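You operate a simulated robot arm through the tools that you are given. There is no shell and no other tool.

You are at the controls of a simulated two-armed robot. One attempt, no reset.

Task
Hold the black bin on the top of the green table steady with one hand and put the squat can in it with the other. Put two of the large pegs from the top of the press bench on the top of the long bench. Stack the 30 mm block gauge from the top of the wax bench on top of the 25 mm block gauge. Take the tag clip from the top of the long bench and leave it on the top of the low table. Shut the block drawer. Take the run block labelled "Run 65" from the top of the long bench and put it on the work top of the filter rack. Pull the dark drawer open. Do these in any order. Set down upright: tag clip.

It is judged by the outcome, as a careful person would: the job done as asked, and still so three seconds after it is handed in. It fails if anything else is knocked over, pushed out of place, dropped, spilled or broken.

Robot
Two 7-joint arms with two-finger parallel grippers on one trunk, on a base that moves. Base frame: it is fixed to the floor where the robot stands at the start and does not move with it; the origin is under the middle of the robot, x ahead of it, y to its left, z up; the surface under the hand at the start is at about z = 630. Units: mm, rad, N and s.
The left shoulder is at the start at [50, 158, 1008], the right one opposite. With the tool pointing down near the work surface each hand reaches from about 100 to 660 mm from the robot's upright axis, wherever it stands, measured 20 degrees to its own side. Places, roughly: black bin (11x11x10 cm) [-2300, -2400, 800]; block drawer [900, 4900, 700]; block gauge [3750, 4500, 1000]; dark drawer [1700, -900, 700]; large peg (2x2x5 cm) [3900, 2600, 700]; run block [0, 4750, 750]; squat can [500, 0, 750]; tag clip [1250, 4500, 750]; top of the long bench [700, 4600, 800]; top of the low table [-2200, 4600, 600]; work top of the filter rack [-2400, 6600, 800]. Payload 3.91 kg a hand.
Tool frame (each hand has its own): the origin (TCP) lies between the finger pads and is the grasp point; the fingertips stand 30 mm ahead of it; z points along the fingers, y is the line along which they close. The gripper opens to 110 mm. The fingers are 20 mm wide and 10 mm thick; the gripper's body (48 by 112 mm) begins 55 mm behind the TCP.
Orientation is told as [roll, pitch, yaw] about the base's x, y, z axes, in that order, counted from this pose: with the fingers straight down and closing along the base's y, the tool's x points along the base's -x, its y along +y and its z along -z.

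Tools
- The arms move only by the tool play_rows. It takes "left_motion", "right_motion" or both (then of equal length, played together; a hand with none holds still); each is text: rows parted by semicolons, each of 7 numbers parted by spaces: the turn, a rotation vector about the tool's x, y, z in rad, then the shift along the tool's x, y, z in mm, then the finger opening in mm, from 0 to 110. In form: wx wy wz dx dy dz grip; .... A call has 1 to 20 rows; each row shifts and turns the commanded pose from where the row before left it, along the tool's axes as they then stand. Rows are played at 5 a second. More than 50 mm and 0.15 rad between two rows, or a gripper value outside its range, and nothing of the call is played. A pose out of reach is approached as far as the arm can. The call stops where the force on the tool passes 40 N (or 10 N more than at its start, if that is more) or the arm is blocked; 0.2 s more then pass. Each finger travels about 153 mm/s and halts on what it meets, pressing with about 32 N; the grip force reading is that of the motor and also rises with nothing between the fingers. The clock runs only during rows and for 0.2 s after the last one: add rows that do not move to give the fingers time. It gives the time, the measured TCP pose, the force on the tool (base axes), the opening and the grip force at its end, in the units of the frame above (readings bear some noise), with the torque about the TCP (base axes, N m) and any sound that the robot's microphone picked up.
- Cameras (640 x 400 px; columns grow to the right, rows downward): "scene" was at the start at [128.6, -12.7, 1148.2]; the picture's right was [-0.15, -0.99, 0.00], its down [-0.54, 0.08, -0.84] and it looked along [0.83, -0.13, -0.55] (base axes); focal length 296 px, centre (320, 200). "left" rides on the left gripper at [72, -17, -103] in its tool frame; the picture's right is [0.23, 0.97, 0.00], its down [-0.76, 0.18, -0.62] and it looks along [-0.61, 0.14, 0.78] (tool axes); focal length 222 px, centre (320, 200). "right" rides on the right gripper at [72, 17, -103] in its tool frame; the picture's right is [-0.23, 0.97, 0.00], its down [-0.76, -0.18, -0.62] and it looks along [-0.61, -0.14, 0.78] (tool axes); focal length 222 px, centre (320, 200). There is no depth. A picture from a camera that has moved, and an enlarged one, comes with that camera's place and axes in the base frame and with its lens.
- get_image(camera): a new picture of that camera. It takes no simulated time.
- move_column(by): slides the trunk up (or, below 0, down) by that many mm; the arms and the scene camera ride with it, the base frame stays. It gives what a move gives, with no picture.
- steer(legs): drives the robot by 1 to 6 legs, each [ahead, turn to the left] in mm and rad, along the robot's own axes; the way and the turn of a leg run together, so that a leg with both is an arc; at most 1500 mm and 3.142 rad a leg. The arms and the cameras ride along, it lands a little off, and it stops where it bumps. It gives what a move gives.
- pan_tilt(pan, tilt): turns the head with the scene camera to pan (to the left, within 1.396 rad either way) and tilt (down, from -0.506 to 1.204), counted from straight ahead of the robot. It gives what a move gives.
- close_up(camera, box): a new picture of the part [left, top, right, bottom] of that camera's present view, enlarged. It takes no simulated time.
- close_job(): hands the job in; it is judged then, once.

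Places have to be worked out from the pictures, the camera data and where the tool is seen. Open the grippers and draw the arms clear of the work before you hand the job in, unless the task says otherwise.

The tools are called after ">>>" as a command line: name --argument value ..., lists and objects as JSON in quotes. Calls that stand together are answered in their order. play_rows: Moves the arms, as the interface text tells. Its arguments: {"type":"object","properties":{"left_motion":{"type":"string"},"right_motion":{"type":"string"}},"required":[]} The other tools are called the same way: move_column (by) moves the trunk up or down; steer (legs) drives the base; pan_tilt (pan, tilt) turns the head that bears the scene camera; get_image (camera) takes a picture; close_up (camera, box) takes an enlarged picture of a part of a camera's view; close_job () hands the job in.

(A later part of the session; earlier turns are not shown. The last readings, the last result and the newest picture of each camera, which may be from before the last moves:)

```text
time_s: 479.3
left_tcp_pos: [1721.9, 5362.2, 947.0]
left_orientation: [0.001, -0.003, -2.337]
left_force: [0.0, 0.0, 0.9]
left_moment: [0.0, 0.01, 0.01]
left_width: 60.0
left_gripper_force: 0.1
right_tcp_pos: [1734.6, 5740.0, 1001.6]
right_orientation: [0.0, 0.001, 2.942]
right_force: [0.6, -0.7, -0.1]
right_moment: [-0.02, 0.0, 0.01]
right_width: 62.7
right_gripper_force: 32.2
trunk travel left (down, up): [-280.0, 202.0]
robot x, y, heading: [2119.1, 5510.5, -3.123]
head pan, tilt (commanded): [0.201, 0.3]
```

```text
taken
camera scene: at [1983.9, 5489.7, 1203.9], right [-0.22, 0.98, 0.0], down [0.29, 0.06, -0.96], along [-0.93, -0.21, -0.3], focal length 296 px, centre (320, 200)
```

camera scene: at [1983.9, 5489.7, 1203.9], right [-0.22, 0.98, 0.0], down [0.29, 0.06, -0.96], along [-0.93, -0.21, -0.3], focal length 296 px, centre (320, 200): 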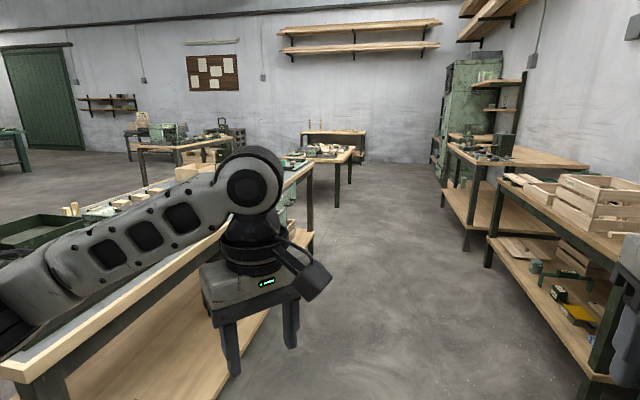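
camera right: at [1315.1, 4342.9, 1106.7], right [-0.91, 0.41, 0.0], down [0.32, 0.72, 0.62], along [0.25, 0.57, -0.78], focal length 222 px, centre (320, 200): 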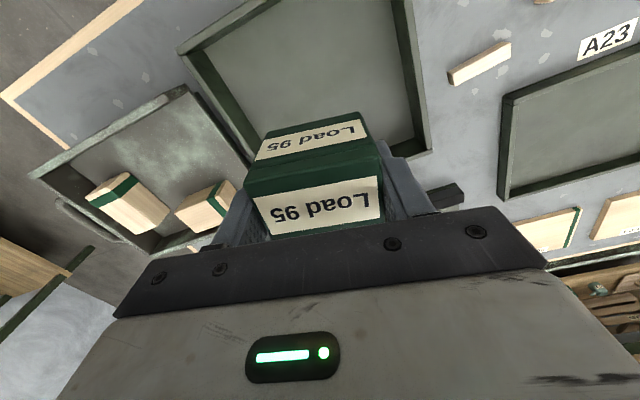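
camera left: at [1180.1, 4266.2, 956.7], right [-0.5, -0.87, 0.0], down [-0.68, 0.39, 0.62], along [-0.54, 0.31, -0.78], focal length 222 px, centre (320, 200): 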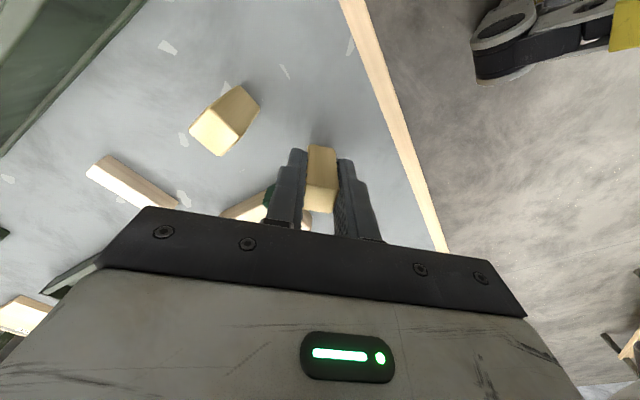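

The lane is clear. I drive 1150 mm west and turn to face the long bench from the north.

>>> steer --legs '[[1150, 0], [0, 1.57]]'

>>> pan_tilt --pan 0.0 --tilt 0.5

>>> get_image --camera "scene"

```text
time_s: 489.0
left_tcp_pos: [1113.9, 5092.1, 947.3]
left_orientation: [0.001, -0.002, -0.747]
left_force: [0.3, 0.7, 0.0]
left_moment: [-0.05, 0.06, 0.02]
left_width: 60.4
left_gripper_force: 0.1
right_tcp_pos: [736.8, 5097.2, 1003.4]
right_orientation: [0.0, -0.002, -1.753]
right_force: [0.6, 0.6, -0.9]
right_moment: [0.03, 0.01, 0.02]
right_width: 63.1
right_gripper_force: 32.3
trunk travel left (down, up): [-280.0, 202.0]
robot x, y, heading: [957.7, 5480.6, -1.533]
head pan, tilt (commanded): [0.201, 0.3]
```

```text
time_s: 489.7
left_tcp_pos: [1113.9, 5090.9, 947.9]
left_orientation: [0.001, -0.002, -0.745]
left_force: [-0.3, 0.4, 0.1]
left_moment: [0.01, 0.0, 0.01]
left_width: 59.9
left_gripper_force: 0.0
right_tcp_pos: [735.6, 5097.8, 1002.6]
right_orientation: [0.0, -0.002, -1.752]
right_force: [0.0, -0.8, 0.2]
right_moment: [0.0, 0.0, 0.0]
right_width: 62.8
right_gripper_force: 31.8
trunk travel left (down, up): [-280.0, 202.0]
robot x, y, heading: [957.8, 5480.2, -1.535]
head pan, tilt (commanded): [0.0, 0.499]
```

```text
taken
camera scene: at [964.0, 5351.2, 1185.5], right [-1.0, -0.04, 0.0], down [-0.02, 0.48, -0.88], along [0.03, -0.88, -0.48], focal length 296 px, centre (320, 200)
```

scene: 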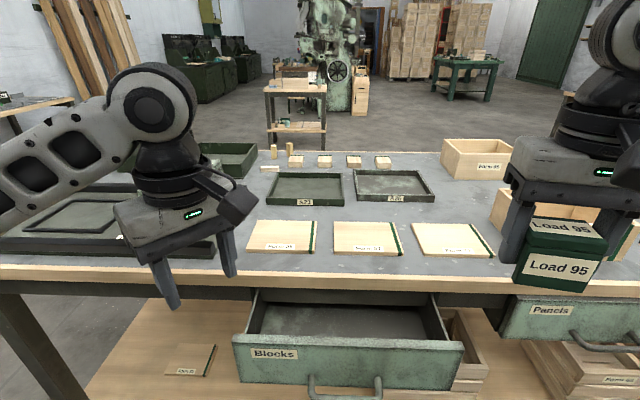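

The "Blocks" drawer stands open by about 100 mm (front at y about 5040, x 748–1118), with its handle at x about 874–979. I straighten the left hand, close its fingers, and lower it in front of the drawer face beside the handle.

>>> play_rows --left_motion "0 0 0.132 0 0 0 30;0 0 0.132 0 0 0 0;0 0 0.132 0 0 0 0;0 0 0.132 0 0 0 0;0 0 0.132 0 0 0 0;0 0 0.132 0 0 0 0;0 0 0 0 -33 0 0;0 0 0 0 -33 0 0;0 0 0 0 -33 0 0;0 0 0 0 0 45 0;0 0 0 0 0 45 0;0 0 0 0 0 45 0;0 0 0 0 0 0 0"

>>> get_image --camera "scene"

>>> get_image --camera "left"

```text
time_s: 492.5
left_tcp_pos: [1015.0, 5089.9, 810.1]
left_orientation: [-0.002, -0.002, -1.54]
left_force: [0.0, 0.0, 0.5]
left_moment: [-0.01, 0.01, -0.01]
left_width: 0.0
left_gripper_force: 32.0
right_tcp_pos: [735.3, 5097.5, 1003.1]
right_orientation: [0.001, 0.001, -1.751]
right_force: [0.0, -0.5, 0.0]
right_moment: [-0.03, 0.01, -0.04]
right_width: 62.7
right_gripper_force: 32.2
trunk travel left (down, up): [-280.0, 202.0]
robot x, y, heading: [957.9, 5480.2, -1.535]
head pan, tilt (commanded): [0.0, 0.499]
```

```text
taken
camera scene: at [963.9, 5351.2, 1185.5], right [-1.0, -0.04, 0.0], down [-0.02, 0.48, -0.88], along [0.03, -0.88, -0.48], focal length 296 px, centre (320, 200)
```

scene: 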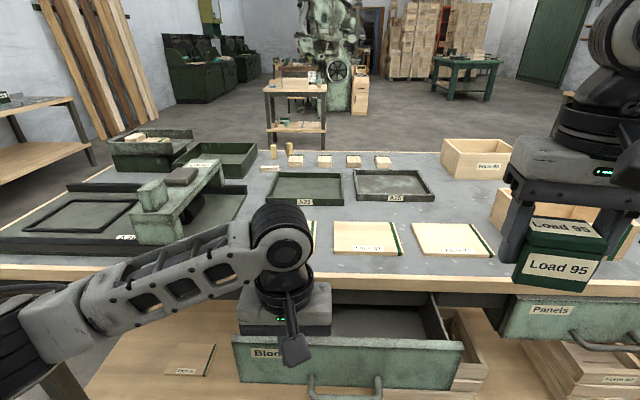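

```text
taken
camera left: at [995.3, 5164.3, 913.0], right [0.97, 0.26, 0.0], down [0.2, -0.75, 0.62], along [0.16, -0.6, -0.78], focal length 222 px, centre (320, 200)
```

left: 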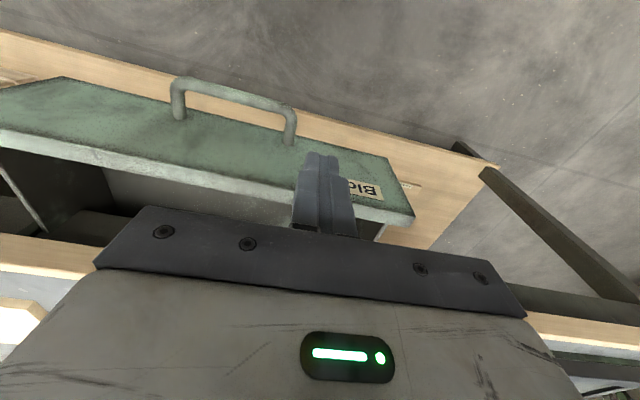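

The finger is outside the drawer face. To keep the gripper's body clear of the bench edge at the end of the push, I tilt the hand forward 0.6 rad, shift 25 mm away from the handle, and lower so that the fingertips face the middle of the drawer front.

>>> play_rows --left_motion "0 -0.15 0 0 0 0 0;0 -0.15 0 0 0 0 0;0 -0.15 0 0 0 0 0;0 -0.15 0 0 0 0 0;0 0 0 0 25 0 0;0 0 0 22.6 0 33 0;0 0 0 22.6 0 33 0;0 0 0 0 0 0 0"

>>> get_image --camera "scene"

>>> get_image --camera "left"

```text
time_s: 494.3
left_tcp_pos: [1039.8, 5090.8, 732.0]
left_orientation: [0.001, -0.603, -1.538]
left_force: [-0.7, 0.2, -0.1]
left_moment: [-0.02, -0.03, -0.01]
left_width: 0.0
left_gripper_force: 32.3
right_tcp_pos: [735.1, 5097.2, 1002.4]
right_orientation: [0.001, 0.001, -1.754]
right_force: [0.1, 0.4, -0.8]
right_moment: [0.0, 0.03, 0.0]
right_width: 62.9
right_gripper_force: 32.2
trunk travel left (down, up): [-280.0, 202.0]
robot x, y, heading: [959.2, 5481.5, -1.529]
head pan, tilt (commanded): [0.0, 0.499]
```

```text
taken
camera scene: at [964.0, 5351.2, 1185.5], right [-1.0, -0.04, 0.0], down [-0.02, 0.48, -0.88], along [0.03, -0.88, -0.48], focal length 296 px, centre (320, 200)
```

scene: 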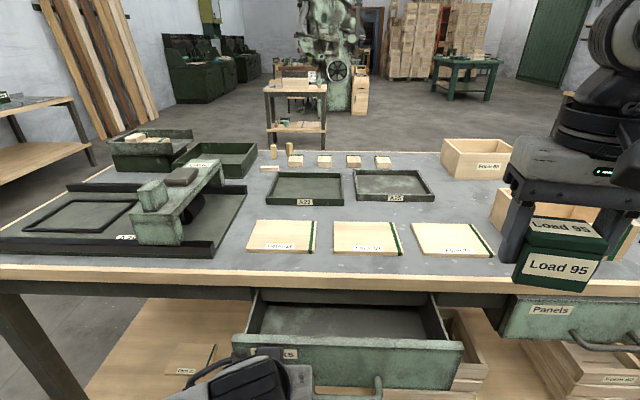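

```text
taken
camera left: at [1018.4, 5209.7, 775.9], right [0.97, 0.22, -0.13], down [0.19, -0.27, 0.94], along [0.17, -0.94, -0.3], focal length 222 px, centre (320, 200)
```

left: 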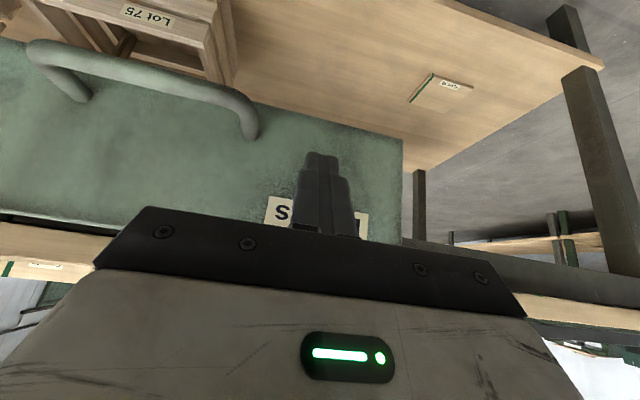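

The fingertips face the drawer front by the label, well clear of the handle. I push forward in 10 mm steps.

>>> play_rows --left_motion "0 0 0 -8.25 0 5.65 0;0 0 0 -8.25 0 5.65 0;0 0 0 -8.25 0 5.65 0;0 0 0 -8.25 0 5.65 0;0 0 0 -8.25 0 5.65 0;0 0 0 -8.25 0 5.65 0;0 0 0 -8.25 0 5.65 0;0 0 0 -8.25 0 5.65 0;0 0 0 0 0 0 0"

>>> get_image --camera "scene"

```text
time_s: 496.3
left_tcp_pos: [1043.8, 5010.0, 731.4]
left_orientation: [0.004, -0.603, -1.539]
left_force: [-0.1, -0.3, 0.0]
left_moment: [-0.01, -0.03, -0.02]
left_width: 0.0
left_gripper_force: 31.7
right_tcp_pos: [736.6, 5097.1, 1001.5]
right_orientation: [0.001, 0.0, -1.752]
right_force: [0.2, -0.5, -0.2]
right_moment: [0.01, 0.03, -0.01]
right_width: 62.9
right_gripper_force: 31.8
trunk travel left (down, up): [-280.0, 202.0]
robot x, y, heading: [958.8, 5480.6, -1.533]
head pan, tilt (commanded): [0.0, 0.499]
```

```text
taken
camera scene: at [963.9, 5351.2, 1185.5], right [-1.0, -0.04, 0.0], down [-0.02, 0.48, -0.88], along [0.03, -0.88, -0.48], focal length 296 px, centre (320, 200)
```

scene: 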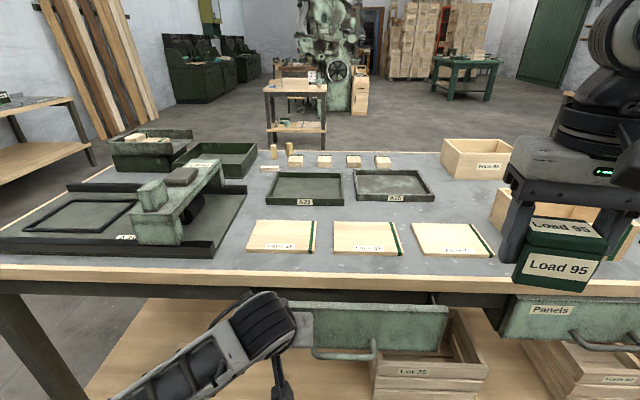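

The drawer has slid in nearly level with the neighbouring one. I push a little more until it meets its stop.

>>> play_rows --left_motion "0 0 0 -6.6 0 4.5 0;0 0 0 -6.6 0 4.5 0;0 0 0 -4.95 0 3.4 0;0 0 0 -4.95 0 3.4 0;0 0 0 -4.95 0 3.4 0;0 0 0 -4.95 0 3.4 0;0 0 0 0 0 0 0"

>>> close_up --camera "scene" --box '[180, 250, 640, 400]'

```text
time_s: 498.1
left_tcp_pos: [1043.6, 4973.8, 729.5]
left_orientation: [0.001, -0.59, -1.542]
left_force: [1.2, 9.9, 5.1]
left_moment: [0.07, -0.03, -0.02]
left_width: 0.1
left_gripper_force: 31.7
right_tcp_pos: [736.2, 5099.0, 1002.7]
right_orientation: [0.0, 0.001, -1.753]
right_force: [-0.2, 1.0, -0.9]
right_moment: [0.0, 0.01, 0.04]
right_width: 62.8
right_gripper_force: 31.7
trunk travel left (down, up): [-280.0, 202.0]
robot x, y, heading: [957.4, 5482.6, -1.535]
head pan, tilt (commanded): [0.0, 0.499]
stopped in row 7 (left hand): the force on the tool passed its limit at 41 N (the readings are from after the stop); the commanded pose is now the measured one
```

```text
1.39 times, centred on (410, 325) of scene
camera zoom: at [964.1, 5353.1, 1185.6], right [-1.0, -0.04, 0.0], down [-0.02, 0.48, -0.88], along [0.03, -0.88, -0.48], focal length 412 px, centre (195, 26)
```

zoom: 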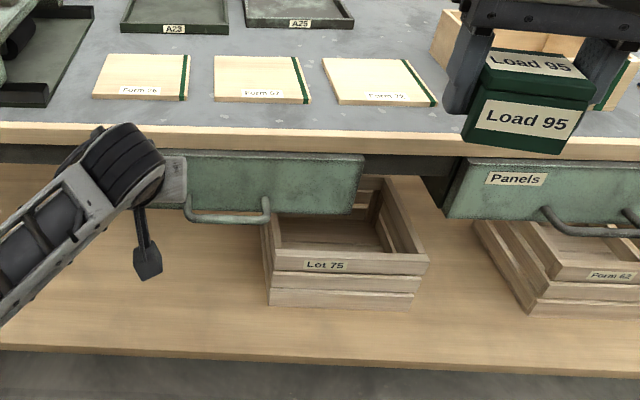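

The stop was reached at 41 N, so the Blocks drawer is shut flush. I withdraw the hand north, untilt it and raise it.

>>> play_rows --left_motion "0 0 0 16.5 0 -11.3 0;0 0 0 33 0 -22.6 0;0 0 0 33 0 -22.6 0;0 0 0 -22.6 0 -33 0;0 0 0 -22.6 0 -33 0;0 0 0 -22.6 0 -33 30;0 0 0 -22.6 0 -33 60;0 0.148 0 0 0 -20 60;0 0.148 0 0 0 -20 60;0 0.148 0 0 0 -20 60;0 0.148 0 0 0 0 60;0 0 0 0 30 0 60;0 0 0 0 30 0 60;0 0 0 0 0 0 60"

>>> get_image --camera "scene"

```text
time_s: 499.7
left_tcp_pos: [1116.8, 5066.8, 833.1]
left_orientation: [0.307, -0.576, -1.634]
left_force: [-0.3, 0.7, -0.1]
left_moment: [-0.04, 0.03, 0.02]
left_width: 59.8
left_gripper_force: 0.1
left hand out of reach, approached as far as the arm can: row 7
right_tcp_pos: [735.5, 5097.5, 1001.4]
right_orientation: [0.003, -0.002, -1.753]
right_force: [0.4, -0.2, -0.6]
right_moment: [0.0, 0.01, 0.01]
right_width: 62.8
right_gripper_force: 31.8
trunk travel left (down, up): [-280.0, 202.0]
robot x, y, heading: [961.8, 5480.9, -1.535]
head pan, tilt (commanded): [0.0, 0.499]
stopped in row 7 (left hand): the arm was blocked; the commanded pose is now the measured one
```

```text
taken
camera scene: at [963.5, 5351.9, 1185.5], right [-1.0, -0.04, 0.0], down [-0.02, 0.48, -0.88], along [0.03, -0.88, -0.48], focal length 296 px, centre (320, 200)
```

scene: 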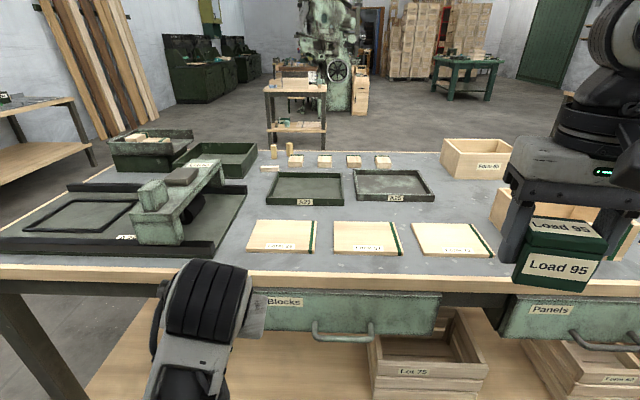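

The left arm got into a folded pose and was blocked while rising. I look at it before moving on.

>>> pan_tilt --pan 0.4 --tilt 0.9

>>> get_image --camera "scene"

>>> get_image --camera "left"

>>> get_image --camera "right"

```text
time_s: 500.5
left_tcp_pos: [1116.8, 5066.1, 832.4]
left_orientation: [0.307, -0.574, -1.633]
left_force: [-0.8, -0.1, 0.1]
left_moment: [0.0, -0.02, 0.01]
left_width: 59.9
left_gripper_force: 0.1
right_tcp_pos: [734.9, 5097.6, 1002.3]
right_orientation: [0.0, -0.002, -1.751]
right_force: [-0.3, 0.1, -0.8]
right_moment: [0.02, 0.03, -0.01]
right_width: 62.7
right_gripper_force: 32.4
trunk travel left (down, up): [-280.0, 202.0]
robot x, y, heading: [962.7, 5480.1, -1.535]
head pan, tilt (commanded): [0.4, 0.901]
```

```text
taken
camera scene: at [992.6, 5374.2, 1151.6], right [-0.91, -0.42, 0.0], down [-0.33, 0.71, -0.62], along [0.26, -0.56, -0.78], focal length 296 px, centre (320, 200)
```

scene: 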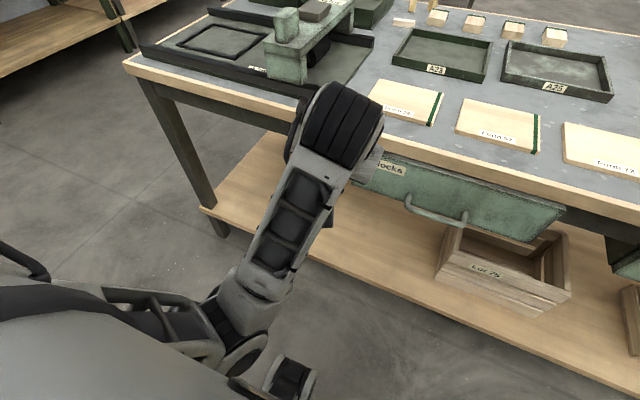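

```text
taken
camera left: at [1076.5, 5182.1, 872.1], right [0.95, 0.29, 0.12], down [-0.04, -0.28, 0.96], along [0.31, -0.91, -0.26], focal length 222 px, centre (320, 200)
```

left: 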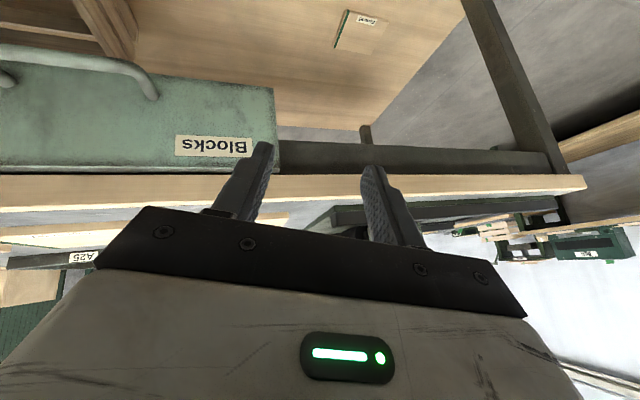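

```text
taken
camera right: at [766.1, 5167.4, 1105.8], right [0.92, -0.4, 0.0], down [-0.31, -0.72, 0.62], along [-0.25, -0.57, -0.78], focal length 222 px, centre (320, 200)
```

right: 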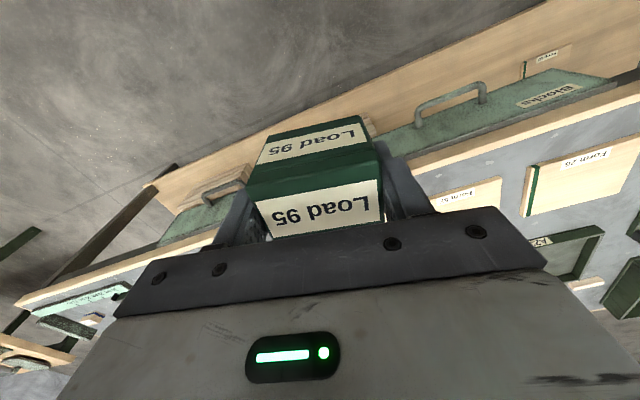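

The elbow had come down next to the robot's own base; nothing in the shop is touched. I bring the hand upright about its tip, which lifts the elbow, and then raise it.

>>> play_rows --left_motion "0.0544 0.1164 0 0 0 0 60;0.0544 0.1164 0 0 0 0 60;0.0544 0.1164 0 0 0 0 60;0.0544 0.1164 0 0 0 0 60;0.0544 0.1164 0 0 0 0 60;0 0 0 0 0 -30 60;0 0 0 0 0 -40 60;0 0 0 0 0 -40 60;0 0 0 0 0 0 60"

>>> get_image --camera "scene"

```text
time_s: 501.0
left_tcp_pos: [1188.7, 5064.0, 820.6]
left_orientation: [0.459, -0.433, -1.628]
left_force: [0.1, 0.6, -0.4]
left_moment: [0.01, 0.03, 0.03]
left_width: 59.9
left_gripper_force: 0.0
left hand out of reach, approached as far as the arm can: row 2
right_tcp_pos: [736.1, 5098.5, 1002.8]
right_orientation: [0.001, -0.001, -1.75]
right_force: [0.3, 0.6, 0.2]
right_moment: [-0.01, 0.04, -0.01]
right_width: 63.0
right_gripper_force: 32.1
trunk travel left (down, up): [-280.0, 202.0]
robot x, y, heading: [957.3, 5482.7, -1.534]
head pan, tilt (commanded): [0.4, 0.901]
stopped in row 2 (left hand): the arm was blocked; the commanded pose is now the measured one
```

```text
taken
camera scene: at [992.5, 5374.4, 1151.6], right [-0.91, -0.42, 0.0], down [-0.33, 0.71, -0.62], along [0.26, -0.56, -0.78], focal length 296 px, centre (320, 200)
```

scene: 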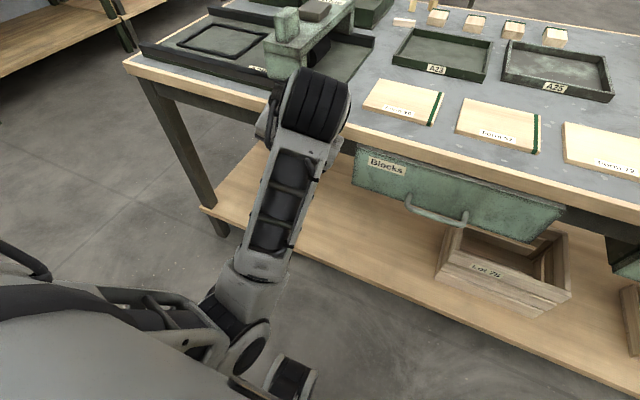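

The elbow needs the arm stretched out to unfold. I back the base 280 mm into the lane for room, then extend the left hand forward and upward.

>>> steer --legs '[[-280, 0]]'

>>> play_rows --left_motion "0 0 0 -36 0 14 60;0 0 0 -36 0 14 60;0 0 0 -36 0 14 60;0 0 0 -36 0 14 60;0 0 0 0 0 0 60"

>>> get_image --camera "scene"

```text
time_s: 503.0
left_tcp_pos: [1179.2, 5341.5, 821.2]
left_orientation: [0.462, -0.433, -1.622]
left_force: [-0.4, -0.1, -0.2]
left_moment: [-0.04, 0.01, 0.03]
left_width: 59.7
left_gripper_force: 0.1
right_tcp_pos: [726.6, 5374.4, 1002.8]
right_orientation: [0.001, 0.001, -1.746]
right_force: [-0.1, -0.2, 0.4]
right_moment: [0.0, 0.0, -0.02]
right_width: 63.0
right_gripper_force: 31.6
trunk travel left (down, up): [-280.0, 202.0]
robot x, y, heading: [945.9, 5756.6, -1.529]
head pan, tilt (commanded): [0.4, 0.901]
```

```text
time_s: 504.2
left_tcp_pos: [1194.4, 5189.2, 836.7]
left_orientation: [0.462, -0.432, -1.623]
left_force: [0.0, 0.4, 0.0]
left_moment: [-0.01, 0.01, -0.02]
left_width: 59.8
left_gripper_force: 0.1
right_tcp_pos: [727.7, 5374.7, 1001.4]
right_orientation: [0.001, 0.001, -1.744]
right_force: [-0.4, -1.0, -0.5]
right_moment: [-0.01, 0.02, 0.0]
right_width: 62.9
right_gripper_force: 31.8
trunk travel left (down, up): [-280.0, 202.0]
robot x, y, heading: [946.6, 5759.9, -1.524]
head pan, tilt (commanded): [0.4, 0.901]
```

```text
taken
camera scene: at [981.9, 5651.6, 1151.6], right [-0.9, -0.43, 0.0], down [-0.34, 0.71, -0.62], along [0.27, -0.56, -0.78], focal length 296 px, centre (320, 200)
```

scene: 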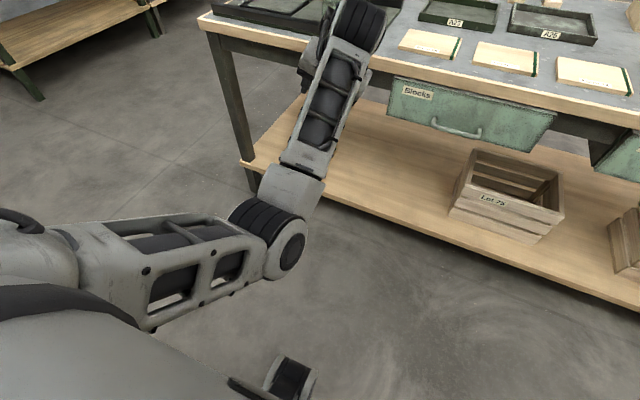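

The arm moves freely now. I raise the hand 120 mm and bring it upright.

>>> play_rows --left_motion "0 0 0 -16.8 16.1 -32.6 60;0 0 0 -16.8 16.1 -32.6 60;0 0 0 -16.8 16.1 -32.6 60;0.0858 0.0896 0 0 0 0 60;0.0858 0.0896 0 0 0 0 60;0.0858 0.0896 0 0 0 0 60;0.0858 0.0896 0 0 0 0 60;0.0858 0.0896 0 0 0 0 60;0 0 0 0 0 0 60"

>>> pan_tilt --pan 0.0 --tilt 0.4

>>> get_image --camera "scene"

```text
time_s: 506.2
left_tcp_pos: [1195.8, 5190.5, 957.8]
left_orientation: [0.003, 0.002, -1.518]
left_force: [-0.7, -0.6, 0.1]
left_moment: [-0.03, -0.03, 0.0]
left_width: 60.1
left_gripper_force: 0.1
right_tcp_pos: [727.9, 5373.5, 1001.7]
right_orientation: [0.003, 0.001, -1.746]
right_force: [-1.1, -0.8, -0.9]
right_moment: [0.03, 0.01, 0.02]
right_width: 62.9
right_gripper_force: 32.0
trunk travel left (down, up): [-280.0, 202.0]
robot x, y, heading: [943.7, 5759.9, -1.527]
head pan, tilt (commanded): [0.4, 0.901]
```

```text
time_s: 507.1
left_tcp_pos: [1194.6, 5189.5, 956.3]
left_orientation: [0.004, 0.001, -1.518]
left_force: [1.0, 0.0, -0.1]
left_moment: [0.0, -0.03, 0.0]
left_width: 60.1
left_gripper_force: 0.0
right_tcp_pos: [727.6, 5375.0, 1002.4]
right_orientation: [-0.001, 0.0, -1.745]
right_force: [-0.1, 0.5, -1.0]
right_moment: [-0.01, 0.0, -0.03]
right_width: 63.0
right_gripper_force: 32.3
trunk travel left (down, up): [-280.0, 202.0]
robot x, y, heading: [946.5, 5757.2, -1.525]
head pan, tilt (commanded): [0.0, 0.4]
```

```text
taken
camera scene: at [953.7, 5627.2, 1194.5], right [-1.0, -0.04, 0.0], down [-0.02, 0.39, -0.92], along [0.04, -0.92, -0.39], focal length 296 px, centre (320, 200)
```

scene: 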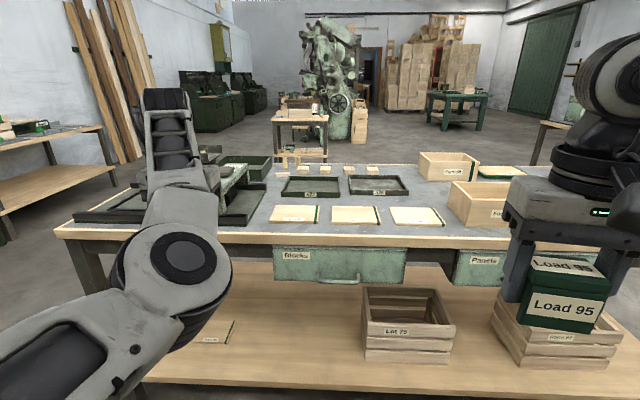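

Upright again. I draw the left hand in to its carry place and move west along the lane toward x about 50, then face the bench.

>>> play_rows --left_motion "0 0 0 47 -12.8 0 60;0 0 0 47 -12.8 0 60;0 0 0 47 -12.8 0 60;0 0 0 47 -12.8 0 60;0 0 0 0 0 0 60"

>>> steer --legs '[[0, -1.6], [900, 0], [0, 1.58]]'

>>> get_image --camera "scene"

```text
time_s: 508.3
left_tcp_pos: [1202.1, 5199.7, 953.7]
left_orientation: [0.001, 0.0, -1.52]
left_force: [0.2, 0.5, -0.6]
left_moment: [0.02, -0.01, 0.0]
left_width: 59.9
left_gripper_force: 0.1
left hand out of reach, approached as far as the arm can: row 1, 2, 3, 4
right_tcp_pos: [726.4, 5373.3, 1001.5]
right_orientation: [0.001, -0.001, -1.745]
right_force: [-0.8, 0.6, -0.2]
right_moment: [0.0, 0.01, 0.02]
right_width: 63.0
right_gripper_force: 32.3
trunk travel left (down, up): [-280.0, 202.0]
robot x, y, heading: [946.3, 5760.1, -1.526]
head pan, tilt (commanded): [0.0, 0.4]
```

```text
time_s: 521.0
left_tcp_pos: [264.0, 5210.5, 954.3]
left_orientation: [0.001, 0.003, -1.553]
left_force: [-0.1, -0.6, 0.0]
left_moment: [-0.02, 0.01, -0.01]
left_width: 59.8
left_gripper_force: 0.1
right_tcp_pos: [-205.7, 5399.1, 1001.3]
right_orientation: [0.0, -0.001, -1.777]
right_force: [-1.1, -0.9, 0.3]
right_moment: [0.02, -0.01, 0.01]
right_width: 62.8
right_gripper_force: 31.6
trunk travel left (down, up): [-280.0, 202.0]
robot x, y, heading: [26.8, 5780.4, -1.558]
head pan, tilt (commanded): [0.0, 0.4]
```

```text
taken
camera scene: at [28.4, 5645.0, 1194.6], right [-1.0, -0.01, 0.0], down [-0.01, 0.39, -0.92], along [0.01, -0.92, -0.39], focal length 296 px, centre (320, 200)
```

scene: 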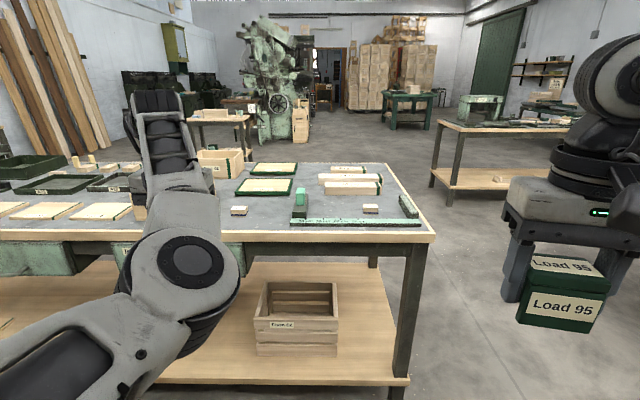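

The bench's west end is in view. I zoom in to find the run block labelled "Run 65".

>>> close_up --camera "scene" --box '[210, 150, 440, 250]'

>>> close_up --camera "scene" --box '[300, 155, 400, 220]'

```text
2.78 times, centred on (325, 200) of scene
camera zoom: at [28.4, 5645.0, 1194.6], right [-1.0, -0.01, 0.0], down [-0.01, 0.39, -0.92], along [0.01, -0.92, -0.39], focal length 824 px, centre (306, 200)
```

zoom: 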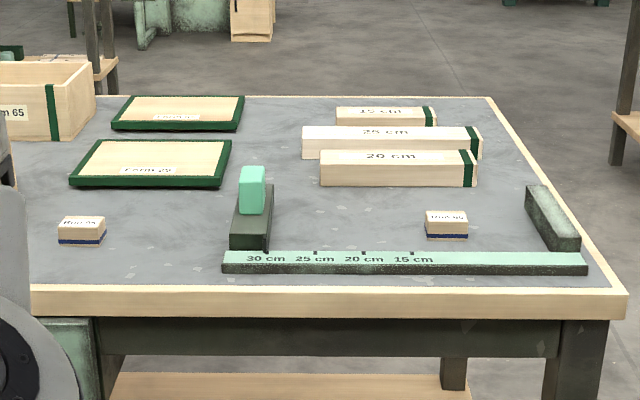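

```text
6.15 times, centred on (350, 188) of scene
camera zoom: at [28.4, 5645.0, 1194.6], right [-1.0, -0.01, 0.0], down [-0.01, 0.39, -0.92], along [0.01, -0.92, -0.39], focal length 1822 px, centre (135, 277)
```

zoom: 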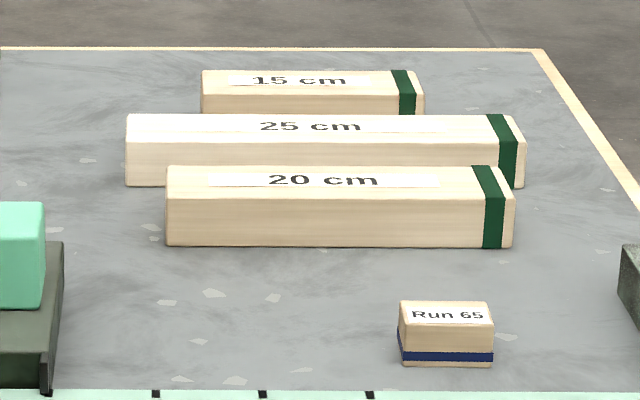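

"Run 65" is the small block on the right side. I check the label of the other small block as well.

>>> close_up --camera "scene" --box '[222, 198, 258, 222]'

>>> close_up --camera "scene" --box '[352, 196, 392, 222]'

```text
16.00 times, centred on (240, 210) of scene
camera zoom: at [28.4, 5645.0, 1194.6], right [-1.0, -0.01, 0.0], down [-0.01, 0.39, -0.92], along [0.01, -0.92, -0.39], focal length 4739 px, centre (1600, 40)
```

zoom: 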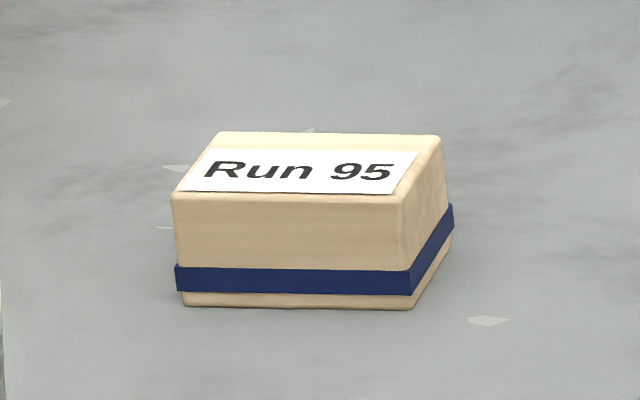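

```text
15.38 times, centred on (372, 209) of scene
camera zoom: at [28.4, 5645.0, 1194.6], right [-1.0, -0.01, 0.0], down [-0.01, 0.39, -0.92], along [0.01, -0.92, -0.39], focal length 4556 px, centre (-480, 62)
```

zoom: 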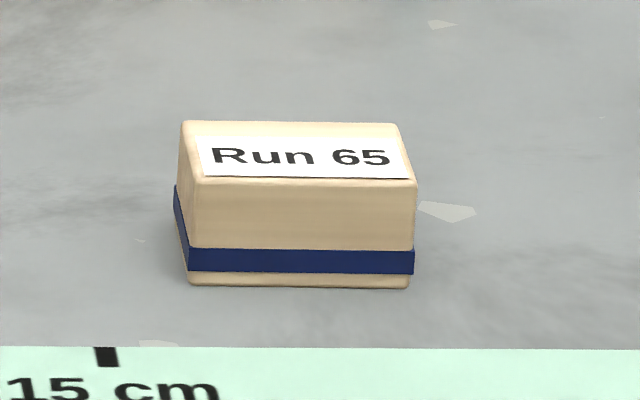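

"Run 65" sits at about [-114, 4819], top z about 827 (43 × 29 × 23 mm); the other one is "Run 95". I reposition so the block is in front of the left hand.

>>> steer --legs '[[0, -0.637], [530, 0], [0, 0.63]]'

>>> pan_tilt --pan 0.2 --tilt 0.6

>>> get_image --camera "scene"

>>> get_image --camera "left"

```text
time_s: 527.5
left_tcp_pos: [-36.6, 4764.0, 955.2]
left_orientation: [0.001, 0.003, -1.541]
left_force: [0.5, 0.1, -0.6]
left_moment: [0.02, -0.02, -0.05]
left_width: 60.2
left_gripper_force: 0.1
right_tcp_pos: [-508.9, 4946.4, 1002.4]
right_orientation: [0.001, 0.001, -1.765]
right_force: [0.2, 0.1, -1.1]
right_moment: [0.02, -0.03, 0.02]
right_width: 62.8
right_gripper_force: 31.9
trunk travel left (down, up): [-280.0, 202.0]
robot x, y, heading: [-284.9, 5330.4, -1.547]
head pan, tilt (commanded): [0.0, 0.4]
```

```text
time_s: 528.2
left_tcp_pos: [-36.9, 4764.0, 954.6]
left_orientation: [0.003, 0.002, -1.541]
left_force: [0.1, 0.0, -0.7]
left_moment: [0.01, -0.02, 0.0]
left_width: 59.8
left_gripper_force: 0.1
right_tcp_pos: [-509.1, 4948.2, 1001.1]
right_orientation: [0.001, 0.0, -1.766]
right_force: [-0.3, -0.5, -0.9]
right_moment: [-0.01, -0.04, 0.02]
right_width: 63.0
right_gripper_force: 31.9
trunk travel left (down, up): [-280.0, 202.0]
robot x, y, heading: [-282.1, 5323.9, -1.546]
head pan, tilt (commanded): [0.201, 0.6]
```

```text
taken
camera scene: at [-260.1, 5202.5, 1176.4], right [-0.97, -0.22, 0.0], down [-0.13, 0.55, -0.83], along [0.18, -0.8, -0.56], focal length 296 px, centre (320, 200)
```

scene: 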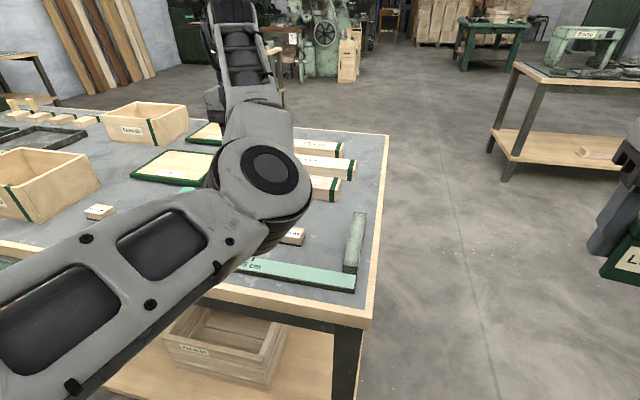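

```text
taken
camera left: at [-57.1, 4837.5, 1058.4], right [0.97, 0.26, 0.0], down [0.2, -0.76, 0.62], along [0.16, -0.6, -0.78], focal length 222 px, centre (320, 200)
```

left: 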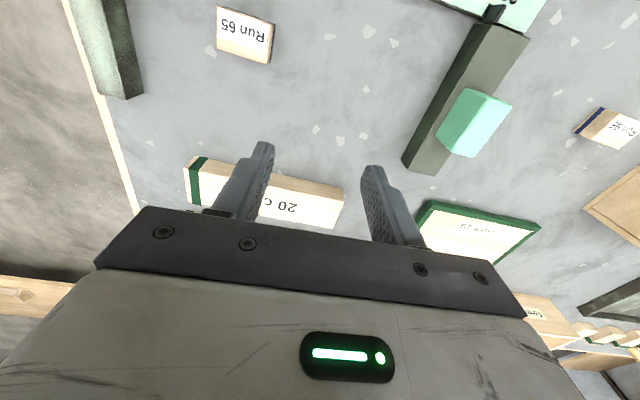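

The left camera puts the block at about [-117, 4814]. I move the left hand over it and look again.

>>> play_rows --left_motion "0 0 0 17.5 -26.2 10 70;0 0 0 17.5 -26.2 10 70;0 0 0 17.5 -26.2 10 70;0 0 0 0 0 20 70;0 0 0 0 0 0 70"

>>> get_image --camera "left"

>>> get_image --camera "scene"

```text
time_s: 529.4
left_tcp_pos: [-95.2, 4745.0, 898.3]
left_orientation: [0.002, 0.0, -1.54]
left_force: [-0.3, 0.7, 0.3]
left_moment: [-0.01, 0.01, -0.02]
left_width: 69.8
left_gripper_force: 0.1
left hand out of reach, approached as far as the arm can: row 1, 2, 3
right_tcp_pos: [-508.8, 4947.9, 1002.9]
right_orientation: [-0.001, 0.001, -1.764]
right_force: [-1.1, 0.5, -0.9]
right_moment: [-0.01, 0.01, -0.01]
right_width: 62.8
right_gripper_force: 31.6
trunk travel left (down, up): [-280.0, 202.0]
robot x, y, heading: [-279.7, 5325.8, -1.545]
head pan, tilt (commanded): [0.201, 0.6]
```

```text
taken
camera left: at [-114.3, 4818.7, 1002.5], right [0.97, 0.26, 0.0], down [0.2, -0.76, 0.62], along [0.16, -0.6, -0.78], focal length 222 px, centre (320, 200)
```

left: 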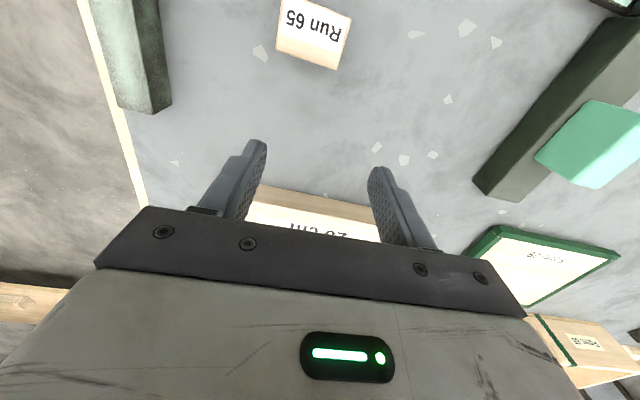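

```text
taken
camera scene: at [-260.0, 5202.5, 1176.4], right [-0.97, -0.22, 0.0], down [-0.13, 0.55, -0.83], along [0.18, -0.8, -0.56], focal length 296 px, centre (320, 200)
```

scene: 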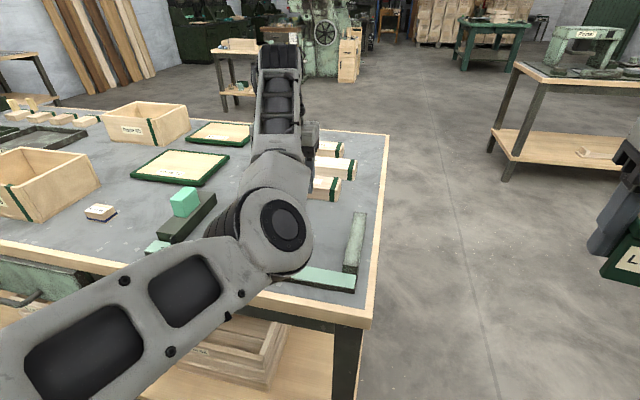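

In this elbow-up posture the hand cannot come nearer to the robot, so I back the base 70 mm and turn slightly right instead.

>>> steer --legs '[[-70, 0], [0, -0.034]]'

>>> get_image --camera "left"

```text
time_s: 530.8
left_tcp_pos: [-116.4, 4806.4, 898.6]
left_orientation: [0.003, 0.003, -1.575]
left_force: [0.5, 0.4, -0.6]
left_moment: [0.03, 0.03, 0.01]
left_width: 69.7
left_gripper_force: 0.2
right_tcp_pos: [-524.1, 5022.2, 1002.5]
right_orientation: [0.0, -0.001, -1.799]
right_force: [-0.1, 0.1, -0.7]
right_moment: [0.02, -0.02, 0.0]
right_width: 63.0
right_gripper_force: 32.0
trunk travel left (down, up): [-280.0, 202.0]
robot x, y, heading: [-284.4, 5393.3, -1.582]
head pan, tilt (commanded): [0.201, 0.6]
```

```text
taken
camera left: at [-133.7, 4880.5, 1002.8], right [0.97, 0.22, 0.0], down [0.17, -0.76, 0.62], along [0.14, -0.61, -0.78], focal length 222 px, centre (320, 200)
```

left: 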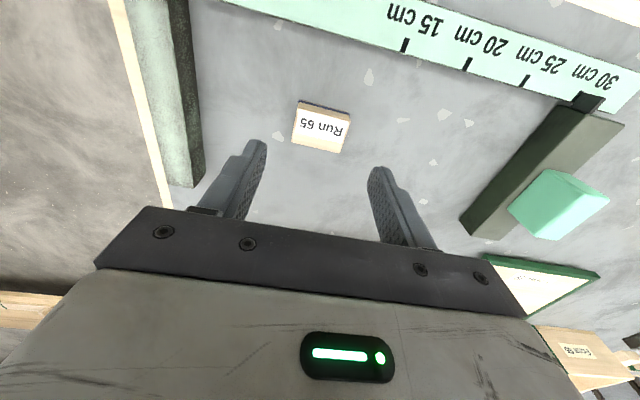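

The block is at [-118.8, 4815.5], 9 mm behind the hand's centre. I make that correction and go down to z 839.

>>> play_rows --left_motion "0 0 0 8 -2.4 0 70;0 0 0 0 0 20 70;0 0 0 0 0 20 70;0 0 0 0 0 19 70;0 0 0 0 0 0 70"

>>> get_image --camera "left"

```text
time_s: 532.0
left_tcp_pos: [-117.8, 4810.1, 838.8]
left_orientation: [0.005, 0.001, -1.576]
left_force: [0.5, 1.5, 0.1]
left_moment: [0.01, 0.0, 0.03]
left_width: 69.7
left_gripper_force: 0.0
left hand out of reach, approached as far as the arm can: row 1
right_tcp_pos: [-523.7, 5022.5, 1002.4]
right_orientation: [0.0, 0.0, -1.799]
right_force: [-0.7, -0.1, -0.2]
right_moment: [0.01, -0.01, 0.01]
right_width: 62.9
right_gripper_force: 32.1
trunk travel left (down, up): [-280.0, 202.0]
robot x, y, heading: [-281.5, 5397.4, -1.584]
head pan, tilt (commanded): [0.201, 0.6]
```

```text
taken
camera left: at [-135.4, 4882.8, 943.0], right [0.97, 0.22, 0.0], down [0.17, -0.76, 0.62], along [0.14, -0.61, -0.78], focal length 222 px, centre (320, 200)
```

left: 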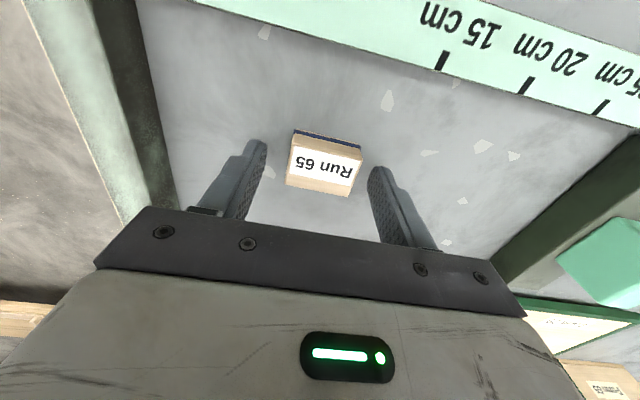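

The block is between the fingers with good overlap. I close and lift.

>>> play_rows --left_motion "0 0 0 0 0 0 55;0 0 0 0 0 0 40;0 0 0 0 0 0 30;0 0 0 0 0 0 30;0 0 0 0 0 -10 30;0 0 0 0 0 -30 30;0 0 0 0 0 -40 30;0 0 0 0 0 -40 30;0 0 0 0 0 0 30"

>>> get_image --camera "left"

>>> get_image --camera "scene"

```text
time_s: 534.0
left_tcp_pos: [-117.5, 4804.0, 960.2]
left_orientation: [0.002, 0.0, -1.575]
left_force: [0.1, -0.6, -0.6]
left_moment: [0.0, -0.01, 0.03]
left_width: 42.4
left_gripper_force: 31.9
left hand out of reach, approached as far as the arm can: row 7, 8
right_tcp_pos: [-523.9, 5022.0, 1002.7]
right_orientation: [-0.002, -0.001, -1.799]
right_force: [-0.3, 0.2, 0.4]
right_moment: [-0.01, 0.0, 0.01]
right_width: 62.8
right_gripper_force: 32.0
trunk travel left (down, up): [-280.0, 202.0]
robot x, y, heading: [-280.1, 5393.5, -1.584]
head pan, tilt (commanded): [0.201, 0.6]
```

```text
taken
camera left: at [-135.2, 4877.9, 1062.6], right [0.97, 0.22, 0.0], down [0.17, -0.76, 0.62], along [0.14, -0.61, -0.78], focal length 222 px, centre (320, 200)
```

left: 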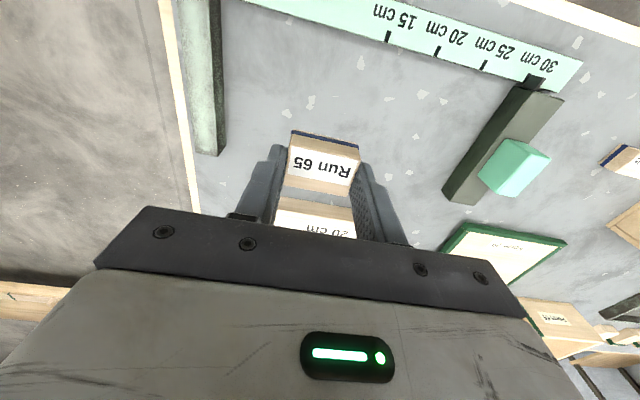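

```text
taken
camera scene: at [-266.1, 5269.0, 1176.4], right [-0.98, -0.19, 0.0], down [-0.11, 0.55, -0.83], along [0.16, -0.81, -0.56], focal length 296 px, centre (320, 200)
```

scene: 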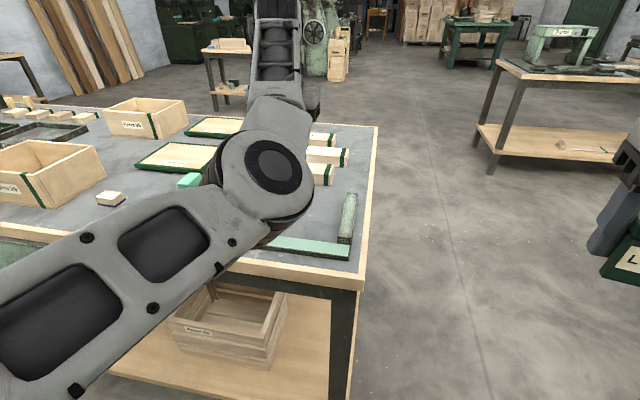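

"Run 65" is held, with the tag clip in the other hand. I turn west and drive along the lane to look for the filter rack and the low table.

>>> steer --legs '[[0, -1.53], [900, 0]]'

>>> pan_tilt --pan -0.35 --tilt 0.2

>>> get_image --camera "scene"

>>> pan_tilt --pan 0.35 --tilt 0.25

>>> get_image --camera "scene"

```text
time_s: 542.5
left_tcp_pos: [-1772.7, 5185.6, 958.0]
left_orientation: [0.003, -0.003, -3.113]
left_force: [0.6, 0.5, -0.1]
left_moment: [0.0, 0.02, -0.02]
left_width: 42.7
left_gripper_force: 31.8
right_tcp_pos: [-1566.2, 5597.9, 1000.9]
right_orientation: [0.001, 0.0, 2.945]
right_force: [-0.4, 0.0, 0.1]
right_moment: [0.01, 0.0, 0.0]
right_width: 62.8
right_gripper_force: 31.6
trunk travel left (down, up): [-280.0, 202.0]
robot x, y, heading: [-1187.0, 5368.9, -3.12]
head pan, tilt (commanded): [0.201, 0.6]
```

```text
time_s: 543.5
left_tcp_pos: [-1771.6, 5185.1, 959.6]
left_orientation: [0.003, -0.002, -3.115]
left_force: [-0.1, 0.4, -1.1]
left_moment: [0.01, 0.0, 0.04]
left_width: 42.5
left_gripper_force: 31.6
right_tcp_pos: [-1566.3, 5598.1, 1002.9]
right_orientation: [0.0, 0.0, 2.945]
right_force: [0.0, -0.6, -1.1]
right_moment: [0.0, -0.02, 0.0]
right_width: 63.0
right_gripper_force: 31.5
trunk travel left (down, up): [-280.0, 202.0]
robot x, y, heading: [-1182.4, 5370.6, -3.122]
head pan, tilt (commanded): [-0.351, 0.201]
```

```text
taken
camera scene: at [-1314.2, 5399.5, 1213.1], right [0.32, 0.95, 0.0], down [0.19, -0.06, -0.98], along [-0.93, 0.32, -0.2], focal length 296 px, centre (320, 200)
```

scene: 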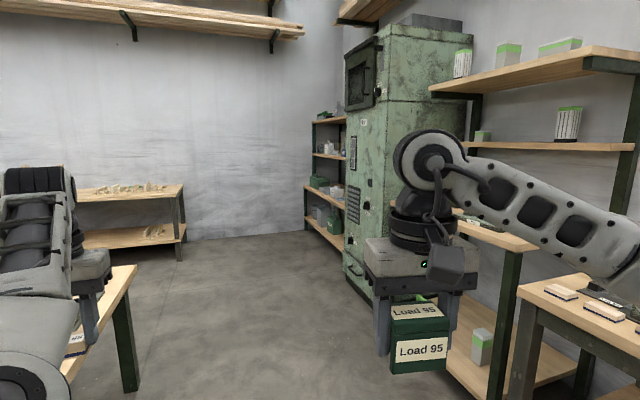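

```text
time_s: 544.5
left_tcp_pos: [-1772.0, 5185.7, 959.9]
left_orientation: [0.003, -0.003, -3.114]
left_force: [-0.8, 0.3, -0.4]
left_moment: [-0.02, 0.03, 0.03]
left_width: 42.5
left_gripper_force: 32.1
right_tcp_pos: [-1567.5, 5598.8, 1003.0]
right_orientation: [0.001, 0.001, 2.944]
right_force: [0.1, -0.1, -1.0]
right_moment: [0.02, -0.01, 0.01]
right_width: 62.9
right_gripper_force: 32.0
trunk travel left (down, up): [-280.0, 202.0]
robot x, y, heading: [-1183.2, 5372.0, -3.121]
head pan, tilt (commanded): [0.351, 0.25]
```

```text
taken
camera scene: at [-1313.1, 5335.5, 1208.6], right [-0.36, 0.93, 0.0], down [0.23, 0.09, -0.97], along [-0.9, -0.35, -0.25], focal length 296 px, centre (320, 200)
```

scene: 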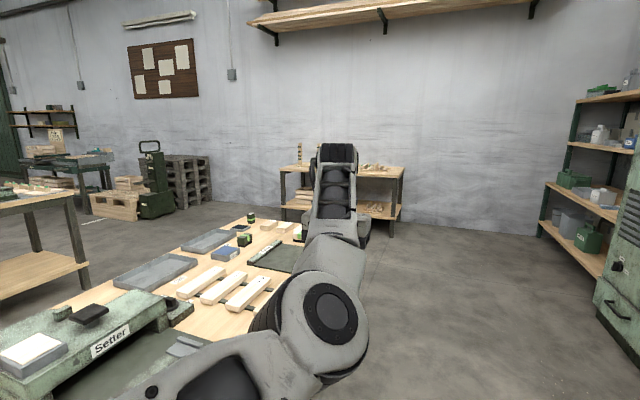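

The filter rack's work top is seen on the right near [-2250, 6510] (z about 800), and the low table lies to the south-west. I drive to about [-2230, 5600] and face north toward the rack.

>>> steer --legs '[[0, -0.24], [1050, 0], [0, -1.36]]'

>>> pan_tilt --pan 0.0 --tilt 0.3

>>> get_image --camera "scene"

```text
time_s: 554.1
left_tcp_pos: [-2367.8, 6198.9, 958.4]
left_orientation: [0.003, -0.002, 1.553]
left_force: [0.1, 0.0, 0.5]
left_moment: [-0.01, 0.01, -0.01]
left_width: 42.4
left_gripper_force: 32.1
right_tcp_pos: [-1964.9, 5974.5, 1003.0]
right_orientation: [-0.001, 0.001, 1.327]
right_force: [0.0, -0.3, -0.9]
right_moment: [0.0, 0.01, 0.0]
right_width: 62.9
right_gripper_force: 32.0
trunk travel left (down, up): [-280.0, 202.0]
robot x, y, heading: [-2209.8, 5606.0, 1.55]
head pan, tilt (commanded): [0.351, 0.25]
```

```text
time_s: 555.0
left_tcp_pos: [-2367.3, 6198.0, 959.3]
left_orientation: [0.004, -0.001, 1.552]
left_force: [-0.1, 0.6, 0.0]
left_moment: [-0.02, -0.03, 0.03]
left_width: 42.5
left_gripper_force: 32.0
right_tcp_pos: [-1965.4, 5974.6, 1002.1]
right_orientation: [0.0, 0.0, 1.326]
right_force: [-0.2, -0.2, 0.2]
right_moment: [0.02, 0.03, -0.01]
right_width: 63.1
right_gripper_force: 32.1
trunk travel left (down, up): [-280.0, 202.0]
robot x, y, heading: [-2209.1, 5607.5, 1.549]
head pan, tilt (commanded): [0.0, 0.3]
```

```text
taken
camera scene: at [-2206.5, 5738.9, 1203.9], right [1.0, -0.02, 0.0], down [-0.01, -0.3, -0.96], along [0.02, 0.95, -0.3], focal length 296 px, centre (320, 200)
```

scene: 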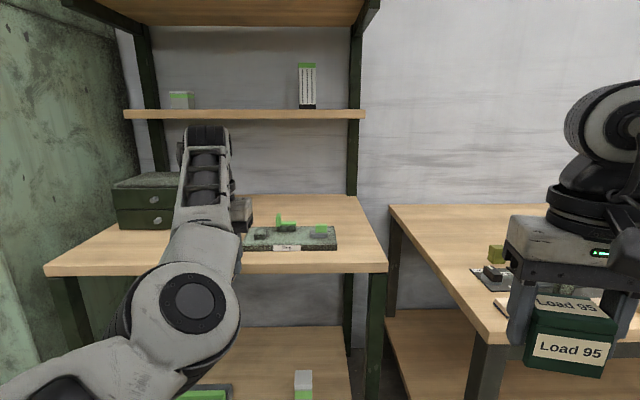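

The rack's work top has a small drawer unit and a tray, with free room at the front. I look with the left hand's camera to gauge height and free space.

>>> get_image --camera "left"

>>> close_up --camera "scene" --box '[30, 160, 410, 300]'

```text
taken
camera left: at [-2351.8, 6126.8, 1062.3], right [-0.98, -0.21, 0.0], down [-0.16, 0.76, 0.62], along [-0.13, 0.61, -0.78], focal length 222 px, centre (320, 200)
```

left: 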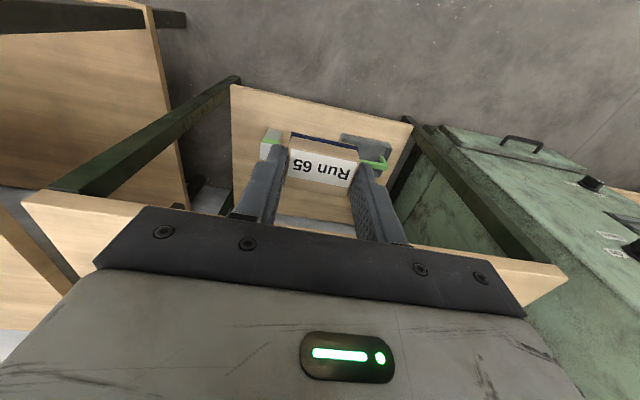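

```text
1.68 times, centred on (220, 230) of scene
camera zoom: at [-2206.5, 5738.9, 1203.9], right [1.0, -0.02, 0.0], down [-0.01, -0.3, -0.96], along [0.02, 0.95, -0.3], focal length 499 px, centre (488, 150)
```

zoom: 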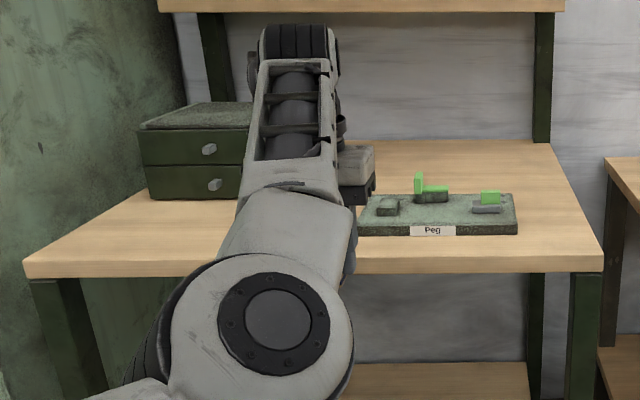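

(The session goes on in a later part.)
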